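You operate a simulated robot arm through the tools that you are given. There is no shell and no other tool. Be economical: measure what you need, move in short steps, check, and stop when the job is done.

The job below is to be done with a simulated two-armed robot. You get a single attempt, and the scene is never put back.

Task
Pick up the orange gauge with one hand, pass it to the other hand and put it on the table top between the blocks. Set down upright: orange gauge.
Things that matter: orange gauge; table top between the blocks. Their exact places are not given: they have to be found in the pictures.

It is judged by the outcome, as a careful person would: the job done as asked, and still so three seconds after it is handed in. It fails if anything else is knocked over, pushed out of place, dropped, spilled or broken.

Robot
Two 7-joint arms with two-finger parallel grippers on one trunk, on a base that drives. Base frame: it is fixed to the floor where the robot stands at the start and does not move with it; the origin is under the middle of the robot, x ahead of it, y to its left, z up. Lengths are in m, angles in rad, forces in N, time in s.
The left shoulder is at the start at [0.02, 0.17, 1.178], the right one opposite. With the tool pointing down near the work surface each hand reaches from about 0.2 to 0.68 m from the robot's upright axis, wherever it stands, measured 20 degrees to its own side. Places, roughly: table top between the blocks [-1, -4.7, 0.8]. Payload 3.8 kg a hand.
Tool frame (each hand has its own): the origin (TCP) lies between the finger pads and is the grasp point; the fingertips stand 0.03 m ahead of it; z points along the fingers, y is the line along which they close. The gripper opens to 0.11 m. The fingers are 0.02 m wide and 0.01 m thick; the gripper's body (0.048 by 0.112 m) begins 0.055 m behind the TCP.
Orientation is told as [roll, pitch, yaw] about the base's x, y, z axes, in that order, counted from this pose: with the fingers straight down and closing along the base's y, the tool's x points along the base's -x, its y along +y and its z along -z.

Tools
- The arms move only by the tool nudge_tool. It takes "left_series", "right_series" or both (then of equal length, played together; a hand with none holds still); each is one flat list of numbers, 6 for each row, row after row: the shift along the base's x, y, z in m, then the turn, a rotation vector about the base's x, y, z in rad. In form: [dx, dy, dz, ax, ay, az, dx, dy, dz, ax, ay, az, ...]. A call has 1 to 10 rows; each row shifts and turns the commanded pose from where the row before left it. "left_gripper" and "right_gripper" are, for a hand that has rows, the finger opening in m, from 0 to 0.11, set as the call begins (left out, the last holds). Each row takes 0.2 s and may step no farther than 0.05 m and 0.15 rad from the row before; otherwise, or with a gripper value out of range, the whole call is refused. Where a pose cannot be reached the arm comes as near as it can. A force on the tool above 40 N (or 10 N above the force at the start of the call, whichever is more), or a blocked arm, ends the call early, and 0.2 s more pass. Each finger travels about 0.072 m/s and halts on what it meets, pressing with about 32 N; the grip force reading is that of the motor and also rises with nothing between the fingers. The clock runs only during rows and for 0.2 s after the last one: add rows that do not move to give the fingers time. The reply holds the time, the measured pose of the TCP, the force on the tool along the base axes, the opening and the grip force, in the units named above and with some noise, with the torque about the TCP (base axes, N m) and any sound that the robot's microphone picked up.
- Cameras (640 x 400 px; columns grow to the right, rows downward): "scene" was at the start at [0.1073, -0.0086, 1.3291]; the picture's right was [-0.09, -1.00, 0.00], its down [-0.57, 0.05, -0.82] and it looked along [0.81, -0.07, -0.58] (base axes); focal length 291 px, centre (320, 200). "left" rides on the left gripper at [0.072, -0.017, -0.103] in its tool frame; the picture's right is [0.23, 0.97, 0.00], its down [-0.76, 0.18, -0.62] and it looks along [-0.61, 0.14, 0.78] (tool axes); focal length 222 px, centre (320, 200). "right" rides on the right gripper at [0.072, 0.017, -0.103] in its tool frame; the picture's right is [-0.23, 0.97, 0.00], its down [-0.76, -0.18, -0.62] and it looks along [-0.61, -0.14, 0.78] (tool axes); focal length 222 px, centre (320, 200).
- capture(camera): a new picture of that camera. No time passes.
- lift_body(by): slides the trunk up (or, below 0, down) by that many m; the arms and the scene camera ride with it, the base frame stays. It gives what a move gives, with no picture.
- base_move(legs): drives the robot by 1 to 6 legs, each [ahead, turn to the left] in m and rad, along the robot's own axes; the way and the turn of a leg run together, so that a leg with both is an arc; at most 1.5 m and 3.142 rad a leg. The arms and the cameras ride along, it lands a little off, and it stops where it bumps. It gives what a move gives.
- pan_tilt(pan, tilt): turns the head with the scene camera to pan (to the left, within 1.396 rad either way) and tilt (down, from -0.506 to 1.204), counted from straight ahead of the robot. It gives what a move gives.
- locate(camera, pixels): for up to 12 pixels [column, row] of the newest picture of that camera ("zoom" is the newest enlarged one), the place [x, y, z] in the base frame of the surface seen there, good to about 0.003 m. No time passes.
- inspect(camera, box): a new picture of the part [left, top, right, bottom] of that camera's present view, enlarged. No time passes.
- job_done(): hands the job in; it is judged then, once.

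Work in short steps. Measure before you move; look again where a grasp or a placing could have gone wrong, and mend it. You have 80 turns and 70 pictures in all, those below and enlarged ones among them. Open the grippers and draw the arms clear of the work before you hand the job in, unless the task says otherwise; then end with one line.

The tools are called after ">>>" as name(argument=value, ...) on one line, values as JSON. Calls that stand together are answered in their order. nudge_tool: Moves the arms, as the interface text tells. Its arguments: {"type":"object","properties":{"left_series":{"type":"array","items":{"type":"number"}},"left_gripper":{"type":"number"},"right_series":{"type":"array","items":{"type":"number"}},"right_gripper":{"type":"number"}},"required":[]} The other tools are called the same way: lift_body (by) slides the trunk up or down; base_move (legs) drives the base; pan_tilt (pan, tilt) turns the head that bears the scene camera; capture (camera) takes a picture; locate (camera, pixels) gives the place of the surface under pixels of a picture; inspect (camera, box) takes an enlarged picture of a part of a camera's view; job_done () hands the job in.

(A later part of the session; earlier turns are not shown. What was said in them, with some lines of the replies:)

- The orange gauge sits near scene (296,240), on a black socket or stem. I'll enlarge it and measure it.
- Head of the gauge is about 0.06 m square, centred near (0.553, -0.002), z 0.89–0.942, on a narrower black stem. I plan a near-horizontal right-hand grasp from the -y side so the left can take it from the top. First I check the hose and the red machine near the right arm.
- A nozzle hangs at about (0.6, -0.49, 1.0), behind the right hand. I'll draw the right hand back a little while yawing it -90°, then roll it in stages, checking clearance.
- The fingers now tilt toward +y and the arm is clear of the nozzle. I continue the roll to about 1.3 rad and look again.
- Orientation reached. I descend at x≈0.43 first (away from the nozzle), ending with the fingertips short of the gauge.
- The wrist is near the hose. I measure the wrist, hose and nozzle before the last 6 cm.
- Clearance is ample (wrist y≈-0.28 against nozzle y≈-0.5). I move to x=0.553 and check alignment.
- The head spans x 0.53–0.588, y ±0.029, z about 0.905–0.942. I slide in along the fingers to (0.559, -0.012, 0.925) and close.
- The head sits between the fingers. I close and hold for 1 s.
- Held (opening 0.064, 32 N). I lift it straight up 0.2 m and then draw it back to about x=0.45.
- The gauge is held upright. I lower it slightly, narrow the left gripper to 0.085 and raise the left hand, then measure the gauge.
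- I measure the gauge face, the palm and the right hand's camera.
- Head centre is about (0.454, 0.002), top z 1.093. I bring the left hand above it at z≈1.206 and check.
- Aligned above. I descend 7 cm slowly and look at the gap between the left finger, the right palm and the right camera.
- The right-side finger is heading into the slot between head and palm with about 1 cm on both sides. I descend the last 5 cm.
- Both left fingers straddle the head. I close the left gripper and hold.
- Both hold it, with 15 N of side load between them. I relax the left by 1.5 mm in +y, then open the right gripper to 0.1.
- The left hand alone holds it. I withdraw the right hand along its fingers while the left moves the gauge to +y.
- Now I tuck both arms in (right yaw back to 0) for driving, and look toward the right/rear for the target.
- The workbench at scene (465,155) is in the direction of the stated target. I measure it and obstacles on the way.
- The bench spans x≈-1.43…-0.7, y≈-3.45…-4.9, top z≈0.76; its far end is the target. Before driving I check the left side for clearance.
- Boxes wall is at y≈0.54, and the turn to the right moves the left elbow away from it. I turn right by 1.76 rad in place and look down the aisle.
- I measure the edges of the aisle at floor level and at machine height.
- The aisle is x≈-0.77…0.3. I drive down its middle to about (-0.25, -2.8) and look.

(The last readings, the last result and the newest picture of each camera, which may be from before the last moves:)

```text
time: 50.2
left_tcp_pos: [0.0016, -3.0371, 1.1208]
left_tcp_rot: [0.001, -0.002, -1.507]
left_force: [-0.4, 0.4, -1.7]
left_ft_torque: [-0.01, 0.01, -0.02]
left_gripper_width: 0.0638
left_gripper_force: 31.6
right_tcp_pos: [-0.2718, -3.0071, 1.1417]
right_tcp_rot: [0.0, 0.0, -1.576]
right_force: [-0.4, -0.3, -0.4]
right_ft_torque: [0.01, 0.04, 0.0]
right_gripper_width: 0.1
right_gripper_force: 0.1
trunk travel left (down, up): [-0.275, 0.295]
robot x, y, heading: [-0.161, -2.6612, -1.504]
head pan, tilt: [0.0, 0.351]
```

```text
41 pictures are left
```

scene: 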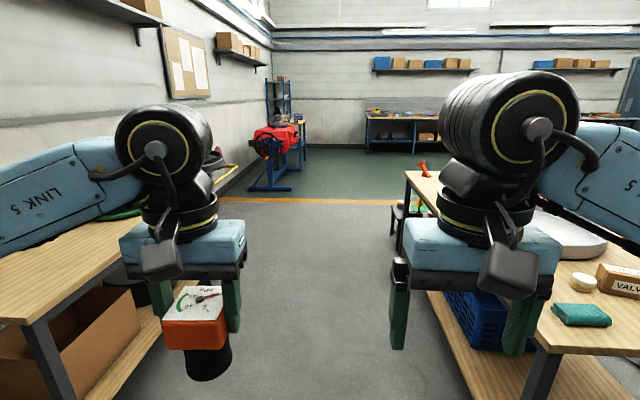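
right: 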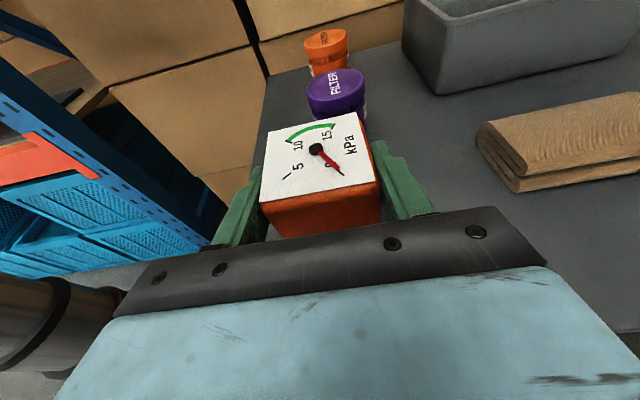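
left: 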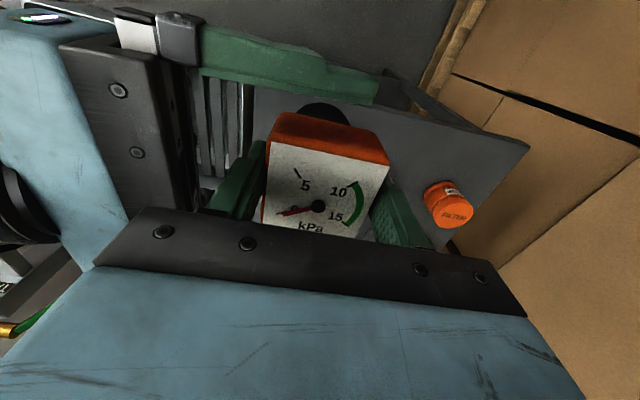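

I measure the left bench edge, the right bench edge and what stands at the far end.

>>> locate(camera="scene", pixels=[[100, 290], [110, 340], [80, 395], [24, 322], [407, 174], [392, 210], [422, 170], [425, 295], [270, 190], [390, 232], [245, 300]])

>>> inspect(camera="scene", box=[370, 140, 450, 240])

```text
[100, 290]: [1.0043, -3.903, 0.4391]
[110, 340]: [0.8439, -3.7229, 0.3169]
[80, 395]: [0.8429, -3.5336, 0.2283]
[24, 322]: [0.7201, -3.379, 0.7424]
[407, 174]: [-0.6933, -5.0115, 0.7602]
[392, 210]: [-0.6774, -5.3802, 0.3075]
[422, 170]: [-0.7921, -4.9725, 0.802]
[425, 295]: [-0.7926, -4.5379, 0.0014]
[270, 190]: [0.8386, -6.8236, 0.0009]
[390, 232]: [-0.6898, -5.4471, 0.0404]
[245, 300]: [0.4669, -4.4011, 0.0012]
```

```text
4.00 times, centred on (410, 190) of scene
```

zoom: 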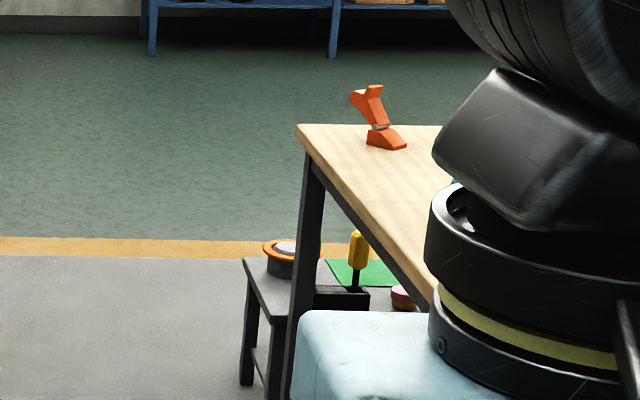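

The aisle is clear (-0.69…0.72). I drive to about (-0.2, -4.45) and turn to face the bench.

>>> base_move(legs=[[0, -0.08], [1.0, 0], [0.8, 0], [0, -1.5]])

>>> pan_tilt(pan=0, tilt=0.6)

>>> capture(camera="scene")

```text
time: 63.3
left_tcp_pos: [-0.587, -4.6105, 1.1198]
left_tcp_rot: [0.0, 0.001, -3.073]
left_force: [0.0, -0.1, -2.4]
left_ft_torque: [0.0, -0.03, 0.03]
left_gripper_width: 0.0635
left_gripper_force: 32.3
right_tcp_pos: [-0.5571, -4.3359, 1.1421]
right_tcp_rot: [-0.004, 0.001, 3.141]
right_force: [-0.9, 0.1, 0.1]
right_ft_torque: [0.03, 0.0, -0.01]
right_gripper_width: 0.1
right_gripper_force: 0.1
trunk travel left (down, up): [-0.275, 0.295]
robot x, y, heading: [-0.2132, -4.4439, -3.073]
head pan, tilt: [0.0, 0.351]
```

```text
time: 64.1
left_tcp_pos: [-0.5865, -4.6113, 1.1197]
left_tcp_rot: [0.0, 0.002, -3.072]
left_force: [-0.6, -0.1, -1.7]
left_ft_torque: [0.01, 0.03, -0.02]
left_gripper_width: 0.0639
left_gripper_force: 32.6
right_tcp_pos: [-0.5585, -4.3368, 1.1422]
right_tcp_rot: [0.0, 0.0, 3.14]
right_force: [-0.2, 0.8, -0.9]
right_ft_torque: [0.02, -0.01, -0.01]
right_gripper_width: 0.0999
right_gripper_force: 0.0
trunk travel left (down, up): [-0.275, 0.295]
robot x, y, heading: [-0.2107, -4.45, -3.072]
head pan, tilt: [0.0, 0.6]
```

```text
39 pictures are left
```

scene: 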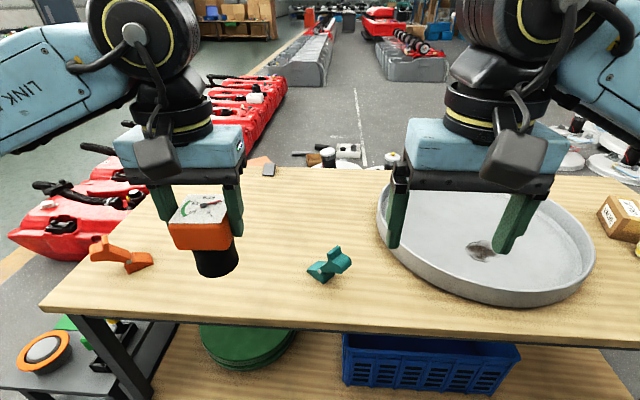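

On the bench stand an orange block (120,255) and a teal block (330,265); the spot is between them. I enlarge and measure.

>>> inspect(camera="scene", box=[80, 140, 400, 340])

>>> locate(camera="scene", pixels=[[95, 250], [125, 258], [150, 265], [97, 240], [312, 272], [335, 278], [333, 250], [347, 262], [225, 310], [268, 172], [260, 160], [270, 250]])

```text
2.00 times, centred on (240, 240) of scene
```

zoom: 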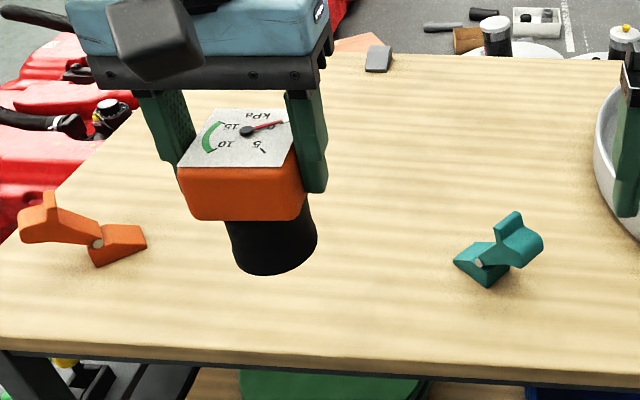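

```text
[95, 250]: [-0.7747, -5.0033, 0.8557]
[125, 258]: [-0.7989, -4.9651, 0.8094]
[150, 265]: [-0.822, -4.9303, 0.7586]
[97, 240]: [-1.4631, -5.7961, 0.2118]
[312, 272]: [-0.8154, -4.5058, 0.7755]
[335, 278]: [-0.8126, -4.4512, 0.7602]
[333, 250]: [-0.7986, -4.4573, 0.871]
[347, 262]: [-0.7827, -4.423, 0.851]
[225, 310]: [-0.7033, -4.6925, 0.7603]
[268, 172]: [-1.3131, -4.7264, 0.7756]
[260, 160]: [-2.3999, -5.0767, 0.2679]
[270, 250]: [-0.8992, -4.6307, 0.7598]
```

The two figures are at about (-0.80,-4.96) and (-0.81,-4.47). The hint says x≈-1, so I check the area hidden behind the hand for other blocks.

>>> capture(camera="left")

>>> inspect(camera="right", box=[0, 0, 640, 400])

>>> inspect(camera="scene", box=[220, 140, 320, 200])

```text
37 pictures are left
```

left: 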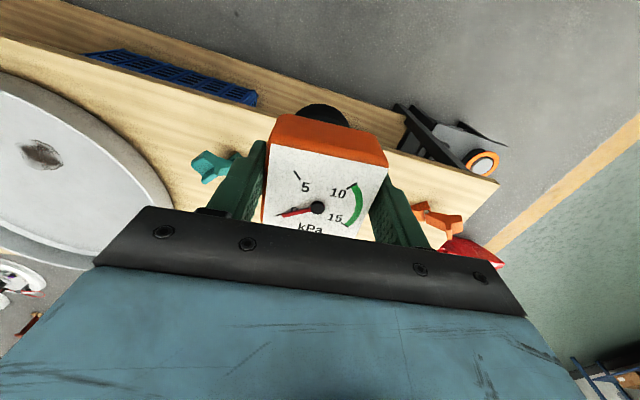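

```text
1.00 times, centred on (320, 200) of right (not enlarged: the box is as wide or as high as the picture)
```

zoom: 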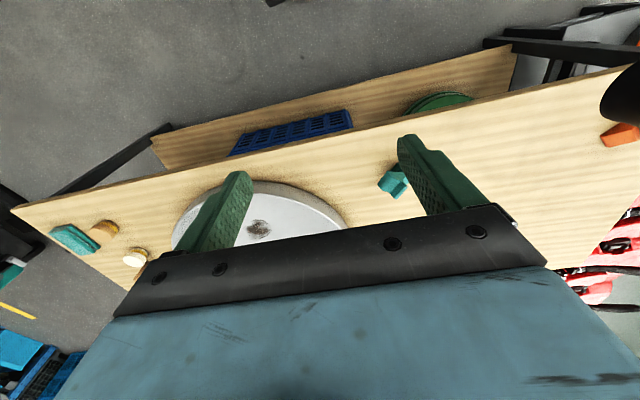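

```text
6.40 times, centred on (270, 170) of scene
```

zoom: 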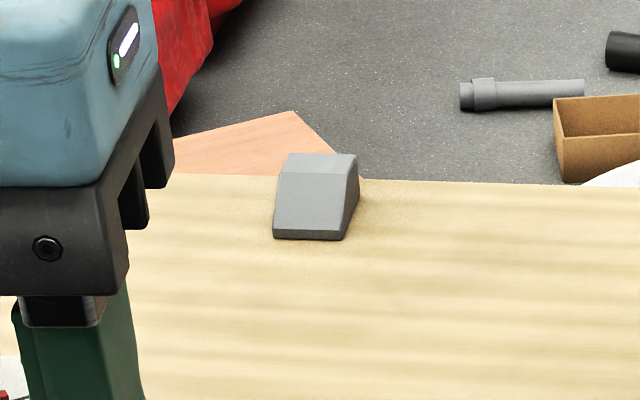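

A third, grey block stands at about (-1.31,-4.73); the centroid of the three is (-0.97,-4.72), matching the hint. I drive 0.18 m closer and look again.

>>> base_move(legs=[[0.18, 0]])

>>> nudge_tool(left_series=[0, 0, 0.03, 0, 0, 0, 0, 0, 0.03, 0, 0, 0, 0, 0, 0.03, 0, 0, 0])

>>> pan_tilt(pan=0.35, tilt=0.7)

>>> capture(camera="scene")

```text
time: 65.5
left_tcp_pos: [-0.7629, -4.6233, 1.1196]
left_tcp_rot: [-0.002, 0.003, -3.071]
left_force: [-0.6, 0.1, -1.0]
left_ft_torque: [0.01, -0.05, 0.05]
left_gripper_width: 0.0636
left_gripper_force: 31.9
right_tcp_pos: [-0.7348, -4.3481, 1.1413]
right_tcp_rot: [0.0, 0.001, -3.139]
right_force: [0.2, -0.3, 0.2]
right_ft_torque: [0.0, -0.01, -0.01]
right_gripper_width: 0.1
right_gripper_force: 0.0
trunk travel left (down, up): [-0.275, 0.295]
robot x, y, heading: [-0.3899, -4.4543, -3.068]
head pan, tilt: [0.0, 0.6]
```

```text
time: 66.3
left_tcp_pos: [-0.7613, -4.6225, 1.21]
left_tcp_rot: [0.001, 0.002, -3.068]
left_force: [0.0, 0.0, -1.2]
left_ft_torque: [-0.01, 0.02, 0.01]
left_gripper_width: 0.0639
left_gripper_force: 32.0
right_tcp_pos: [-0.7333, -4.3488, 1.1427]
right_tcp_rot: [-0.001, -0.001, -3.141]
right_force: [0.3, 0.4, -0.6]
right_ft_torque: [-0.04, 0.02, 0.02]
right_gripper_width: 0.1
right_gripper_force: 0.1
trunk travel left (down, up): [-0.275, 0.295]
robot x, y, heading: [-0.392, -4.4565, -3.07]
head pan, tilt: [0.0, 0.6]
```

```text
time: 67.2
left_tcp_pos: [-0.7621, -4.6236, 1.2106]
left_tcp_rot: [-0.001, -0.001, -3.07]
left_force: [0.3, 0.5, -1.8]
left_ft_torque: [-0.03, 0.01, 0.0]
left_gripper_width: 0.0637
left_gripper_force: 31.6
right_tcp_pos: [-0.7337, -4.349, 1.1419]
right_tcp_rot: [0.0, 0.001, -3.14]
right_force: [-1.3, 0.7, 0.9]
right_ft_torque: [-0.01, -0.03, 0.03]
right_gripper_width: 0.1002
right_gripper_force: 0.1
trunk travel left (down, up): [-0.275, 0.295]
robot x, y, heading: [-0.386, -4.4587, -3.066]
head pan, tilt: [0.351, 0.7]
```

```text
34 pictures are left
```

scene: 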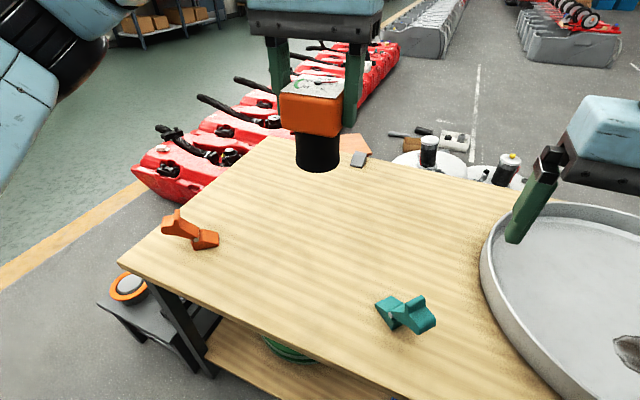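

Three blocks visible and open table between them. I measure them again along with the intended spot.

>>> locate(camera="scene", pixels=[[165, 232], [195, 248], [215, 240], [180, 215], [380, 315], [420, 330], [395, 300], [430, 310], [358, 160], [295, 225], [270, 140], [310, 200]])

```text
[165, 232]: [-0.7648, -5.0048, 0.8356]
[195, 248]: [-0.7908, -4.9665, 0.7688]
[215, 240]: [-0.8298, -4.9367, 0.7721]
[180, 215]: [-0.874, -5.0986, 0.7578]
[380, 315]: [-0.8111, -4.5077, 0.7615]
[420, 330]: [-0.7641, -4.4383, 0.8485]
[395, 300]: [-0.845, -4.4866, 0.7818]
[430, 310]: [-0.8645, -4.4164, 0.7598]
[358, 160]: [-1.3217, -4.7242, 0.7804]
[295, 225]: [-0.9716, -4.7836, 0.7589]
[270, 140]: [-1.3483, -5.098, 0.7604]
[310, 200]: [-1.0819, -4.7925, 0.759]
```

Spot chosen: (-0.975,-4.72), table z 0.760; gauge bottom is 0.085 m below the left TCP, so it should touch at TCP z≈0.845. I move above it first.

>>> nudge_tool(left_series=[-0.0355, -0.0161, 0, 0, 0, 0, -0.0355, -0.0161, 0, 0, 0, 0, -0.0355, -0.0161, -0.01, 0, 0, 0, -0.0355, -0.0161, -0.02, 0, 0, 0, -0.0355, -0.0161, -0.03, 0, 0, 0, -0.0355, -0.0161, -0.03, 0, 0, 0, 0, 0, -0.03, 0, 0, 0, 0, 0, -0.03, 0, 0, 0, 0, 0, 0, 0, 0, 0])

>>> capture(camera="scene")

```text
time: 69.2
left_tcp_pos: [-0.9754, -4.7209, 1.0593]
left_tcp_rot: [-0.001, 0.002, -3.07]
left_force: [0.6, -0.2, -2.0]
left_ft_torque: [-0.01, 0.02, 0.01]
left_gripper_width: 0.0637
left_gripper_force: 32.3
right_tcp_pos: [-0.7333, -4.3491, 1.1421]
right_tcp_rot: [0.001, 0.0, -3.139]
right_force: [-0.3, 0.4, 0.8]
right_ft_torque: [0.01, 0.02, 0.04]
right_gripper_width: 0.1001
right_gripper_force: 0.0
trunk travel left (down, up): [-0.275, 0.295]
robot x, y, heading: [-0.3862, -4.4567, -3.066]
head pan, tilt: [0.351, 0.7]
```

```text
33 pictures are left
```

scene: 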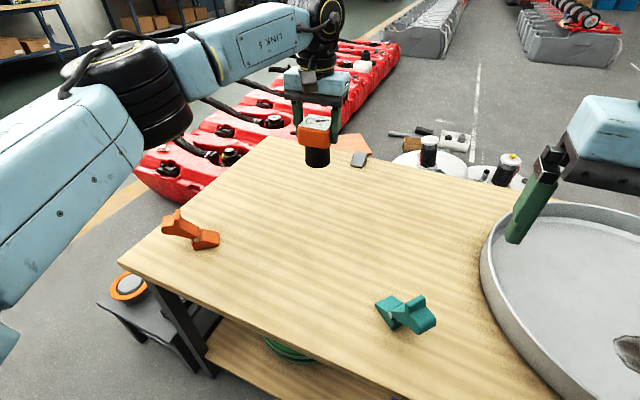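

Reached. I descend to z≈0.875 and check the arm's clearance over the orange block.

>>> nudge_tool(left_series=[0, 0, -0.03, 0, 0, 0, 0, 0, -0.03, 0, 0, 0, 0, 0, -0.03, 0, 0, 0, 0, 0, -0.03, 0, 0, 0, 0, 0, -0.03, 0, 0, 0, 0, 0, -0.02, 0, 0, 0, 0, 0, -0.015, 0, 0, 0, 0, 0, 0, 0, 0, 0])

>>> capture(camera="scene")

>>> inspect(camera="scene", box=[240, 110, 400, 230])

```text
time: 71.0
left_tcp_pos: [-0.9741, -4.7204, 0.8744]
left_tcp_rot: [0.002, 0.0, -3.07]
left_force: [-0.5, 0.9, -2.1]
left_ft_torque: [0.03, -0.03, 0.02]
left_gripper_width: 0.0637
left_gripper_force: 32.0
right_tcp_pos: [-0.7336, -4.349, 1.1422]
right_tcp_rot: [-0.001, 0.0, -3.14]
right_force: [0.8, -0.6, -0.1]
right_ft_torque: [-0.04, -0.02, 0.01]
right_gripper_width: 0.1
right_gripper_force: 0.1
trunk travel left (down, up): [-0.275, 0.295]
robot x, y, heading: [-0.3852, -4.4596, -3.068]
head pan, tilt: [0.351, 0.7]
```

```text
32 pictures are left
```

scene: 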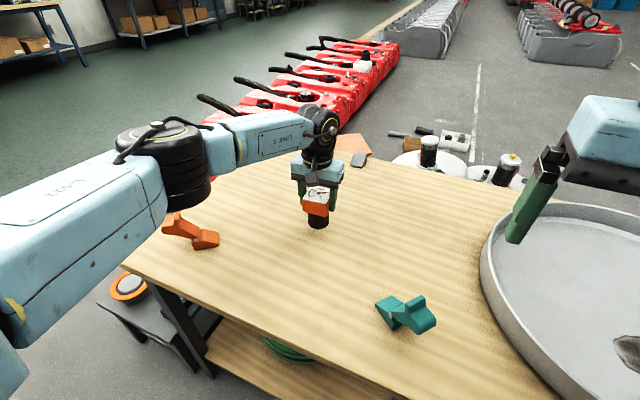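

```text
3.33 times, centred on (320, 170) of scene
```

zoom: 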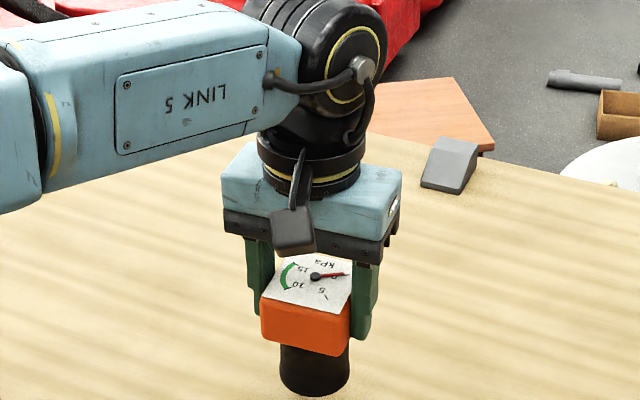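

The elbow appears near the orange block in the picture; I measure its real height.

>>> locate(camera="scene", pixels=[[190, 205], [165, 195], [200, 170], [165, 130], [178, 222], [100, 250], [225, 165], [318, 225], [318, 195]])

```text
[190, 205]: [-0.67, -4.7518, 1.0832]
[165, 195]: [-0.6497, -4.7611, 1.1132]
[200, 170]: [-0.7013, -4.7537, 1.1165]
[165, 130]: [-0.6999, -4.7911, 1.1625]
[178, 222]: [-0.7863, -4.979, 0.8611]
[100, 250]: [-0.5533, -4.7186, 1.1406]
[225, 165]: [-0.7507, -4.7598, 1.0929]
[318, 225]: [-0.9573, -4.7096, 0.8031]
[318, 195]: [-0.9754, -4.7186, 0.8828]
```

The elbow is at z≥1.08, clear of the block. I lower the last 3 cm in small steps until contact.

>>> nudge_tool(left_series=[0, 0, -0.01, 0, 0, 0, 0, 0, -0.008, 0, 0, 0, 0, 0, -0.005, 0, 0, 0, 0, 0, -0.003, 0, 0, 0, 0, 0, 0, 0, 0, 0])

>>> nudge_tool(left_series=[0, 0, -0.002, 0, 0, 0, 0, 0, -0.002, 0, 0, 0, 0, 0, 0, 0, 0, 0])

>>> inspect(camera="scene", box=[270, 150, 370, 250])

```text
time: 72.2
left_tcp_pos: [-0.9749, -4.7206, 0.8501]
left_tcp_rot: [0.0, 0.001, -3.069]
left_force: [0.0, -0.6, -1.3]
left_ft_torque: [0.01, 0.02, 0.0]
left_gripper_width: 0.0639
left_gripper_force: 32.1
right_tcp_pos: [-0.7334, -4.3494, 1.1426]
right_tcp_rot: [0.001, 0.0, -3.142]
right_force: [0.2, -0.6, 0.4]
right_ft_torque: [-0.01, 0.02, 0.01]
right_gripper_width: 0.1002
right_gripper_force: 0.0
trunk travel left (down, up): [-0.275, 0.295]
robot x, y, heading: [-0.3873, -4.4546, -3.071]
head pan, tilt: [0.351, 0.7]
```

```text
time: 73.0
left_tcp_pos: [-0.9756, -4.7205, 0.8449]
left_tcp_rot: [0.0, -0.002, -3.069]
left_force: [0.0, 0.5, -2.1]
left_ft_torque: [-0.03, -0.01, 0.01]
left_gripper_width: 0.0638
left_gripper_force: 32.0
right_tcp_pos: [-0.7333, -4.3501, 1.1424]
right_tcp_rot: [0.0, 0.0, -3.14]
right_force: [-0.1, -0.1, 0.0]
right_ft_torque: [-0.01, 0.01, -0.01]
right_gripper_width: 0.0999
right_gripper_force: 0.0
trunk travel left (down, up): [-0.275, 0.295]
robot x, y, heading: [-0.386, -4.4566, -3.07]
head pan, tilt: [0.351, 0.7]
```

```text
4.00 times, centred on (320, 200) of scene
```

zoom: 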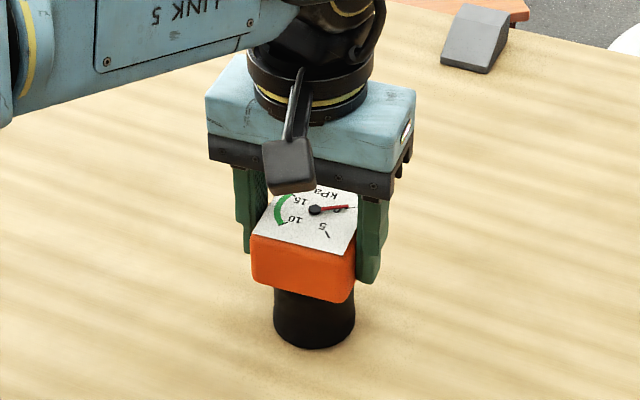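

No contact load yet (-2 N is the gauge's weight). I continue in 1 mm steps, watching the force.

>>> nudge_tool(left_series=[0, 0, -0.001, 0, 0, 0, 0, 0, -0.001, 0, 0, 0])

>>> nudge_tool(left_series=[0, 0, -0.001, 0, 0, 0, 0, 0, 0, 0, 0, 0])

```text
time: 73.6
left_tcp_pos: [-0.9761, -4.72, 0.8443]
left_tcp_rot: [-0.002, 0.002, -3.069]
left_force: [0.5, -0.4, 3.2]
left_ft_torque: [0.01, -0.12, 0.03]
left_gripper_width: 0.0636
left_gripper_force: 31.8
right_tcp_pos: [-0.7338, -4.3486, 1.1421]
right_tcp_rot: [0.001, 0.0, -3.14]
right_force: [0.4, 0.2, -1.2]
right_ft_torque: [0.01, 0.0, -0.01]
right_gripper_width: 0.1
right_gripper_force: 0.1
trunk travel left (down, up): [-0.275, 0.295]
robot x, y, heading: [-0.3906, -4.4548, -3.069]
head pan, tilt: [0.351, 0.7]
```

```text
time: 74.2
left_tcp_pos: [-0.9757, -4.7192, 0.8452]
left_tcp_rot: [0.0, -0.003, -3.07]
left_force: [0.2, 0.6, 11.3]
left_ft_torque: [-0.02, -0.31, -0.01]
left_gripper_width: 0.0638
left_gripper_force: 31.6
right_tcp_pos: [-0.7321, -4.3481, 1.1423]
right_tcp_rot: [-0.001, -0.003, -3.141]
right_force: [-0.8, -0.2, -0.2]
right_ft_torque: [0.02, 0.05, -0.01]
right_gripper_width: 0.1
right_gripper_force: 0.0
trunk travel left (down, up): [-0.275, 0.295]
robot x, y, heading: [-0.3889, -4.4621, -3.071]
head pan, tilt: [0.351, 0.7]
```

Contact confirmed (11 N upward). I open the left gripper and then rise straight up.

>>> nudge_tool(left_series=[0, 0, 0, 0, 0, 0, 0, 0, 0, 0, 0, 0, 0, 0, 0, 0, 0, 0, 0, 0, 0, 0, 0, 0], left_gripper=0.1)

>>> nudge_tool(left_series=[0, 0, 0.02, 0, 0, 0, 0, 0, 0.03, 0, 0, 0, 0, 0, 0.04, 0, 0, 0, 0, 0, 0.04, 0, 0, 0, 0, 0, 0.04, 0, 0, 0, 0, 0, 0.04, 0, 0, 0, 0.03, 0.01, 0.02, 0, 0, 0, 0.04, 0.02, 0, 0, 0, 0, 0.04, 0.02, 0, 0, 0, 0, 0.04, 0.02, 0, 0, 0, 0])

>>> capture(camera="scene")

```text
time: 75.2
left_tcp_pos: [-0.9756, -4.7205, 0.8435]
left_tcp_rot: [0.001, 0.001, -3.071]
left_force: [0.5, 0.4, -0.1]
left_ft_torque: [0.0, -0.02, -0.01]
left_gripper_width: 0.1002
left_gripper_force: 0.0
right_tcp_pos: [-0.7335, -4.349, 1.1415]
right_tcp_rot: [0.0, 0.001, -3.14]
right_force: [-0.9, 0.2, 0.4]
right_ft_torque: [0.03, -0.01, 0.02]
right_gripper_width: 0.1001
right_gripper_force: 0.0
trunk travel left (down, up): [-0.275, 0.295]
robot x, y, heading: [-0.3864, -4.4578, -3.071]
head pan, tilt: [0.351, 0.7]
```

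```text
time: 77.4
left_tcp_pos: [-0.8234, -4.6474, 1.0702]
left_tcp_rot: [0.001, 0.0, -3.07]
left_force: [-0.2, 1.2, -0.2]
left_ft_torque: [-0.01, -0.01, -0.01]
left_gripper_width: 0.0999
left_gripper_force: 0.1
right_tcp_pos: [-0.7326, -4.3489, 1.1425]
right_tcp_rot: [-0.001, 0.0, -3.141]
right_force: [-0.4, 0.9, 0.2]
right_ft_torque: [-0.03, 0.02, -0.01]
right_gripper_width: 0.1003
right_gripper_force: 0.0
trunk travel left (down, up): [-0.275, 0.295]
robot x, y, heading: [-0.3878, -4.4563, -3.07]
head pan, tilt: [0.351, 0.7]
```

```text
29 pictures are left
```

scene: 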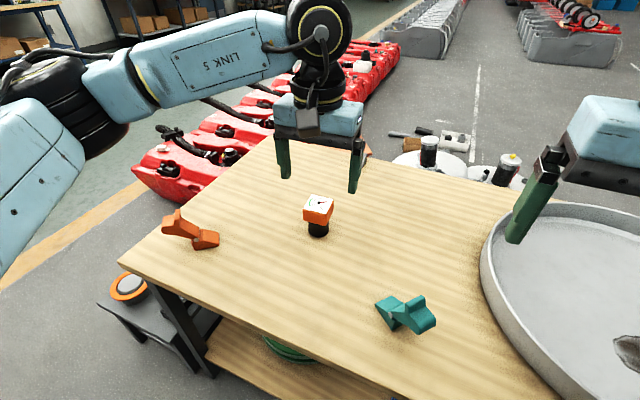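

The gauge stands upright between the three blocks. I raise the left hand, back the robot 0.3 m to clear the work, and check.

>>> nudge_tool(left_series=[0.03, 0, 0.03, 0, 0, 0, 0.03, 0, 0.02, 0, 0, 0])

>>> base_move(legs=[[-0.3, 0]])

>>> capture(camera="scene")

```text
time: 78.0
left_tcp_pos: [-0.764, -4.651, 1.1216]
left_tcp_rot: [-0.001, 0.001, -3.07]
left_force: [-0.2, 0.4, -0.2]
left_ft_torque: [0.01, -0.01, -0.03]
left_gripper_width: 0.1002
left_gripper_force: 0.1
right_tcp_pos: [-0.7331, -4.3491, 1.1408]
right_tcp_rot: [0.0, 0.001, -3.14]
right_force: [0.4, -0.8, -0.7]
right_ft_torque: [-0.04, 0.0, -0.01]
right_gripper_width: 0.0998
right_gripper_force: 0.0
trunk travel left (down, up): [-0.275, 0.295]
robot x, y, heading: [-0.3879, -4.4582, -3.07]
head pan, tilt: [0.351, 0.7]
```

```text
time: 80.0
left_tcp_pos: [-0.4705, -4.6312, 1.122]
left_tcp_rot: [0.0, -0.002, -3.065]
left_force: [0.4, -0.8, 0.1]
left_ft_torque: [0.0, -0.01, -0.01]
left_gripper_width: 0.0999
left_gripper_force: 0.0
right_tcp_pos: [-0.4394, -4.3292, 1.1428]
right_tcp_rot: [0.0, 0.0, -3.135]
right_force: [-0.9, -0.2, -0.4]
right_ft_torque: [0.02, -0.01, 0.03]
right_gripper_width: 0.1
right_gripper_force: 0.1
trunk travel left (down, up): [-0.275, 0.295]
robot x, y, heading: [-0.0924, -4.4317, -3.065]
head pan, tilt: [0.351, 0.7]
```

```text
28 pictures are left
```

scene: 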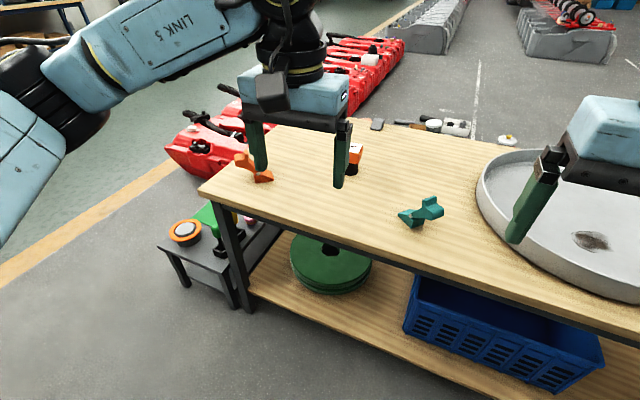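

The gauge stands upright at about (355,158), the three blocks are undisturbed, and both grippers are open and clear. I hand in the job.

>>> job_done()

```text
The job is handed in.
```

The right hand picked up the orange gauge and passed it in mid-air to the left hand. The left hand set it upright on the table top between the three blocks, and nothing else appeared disturbed in the last pictures.
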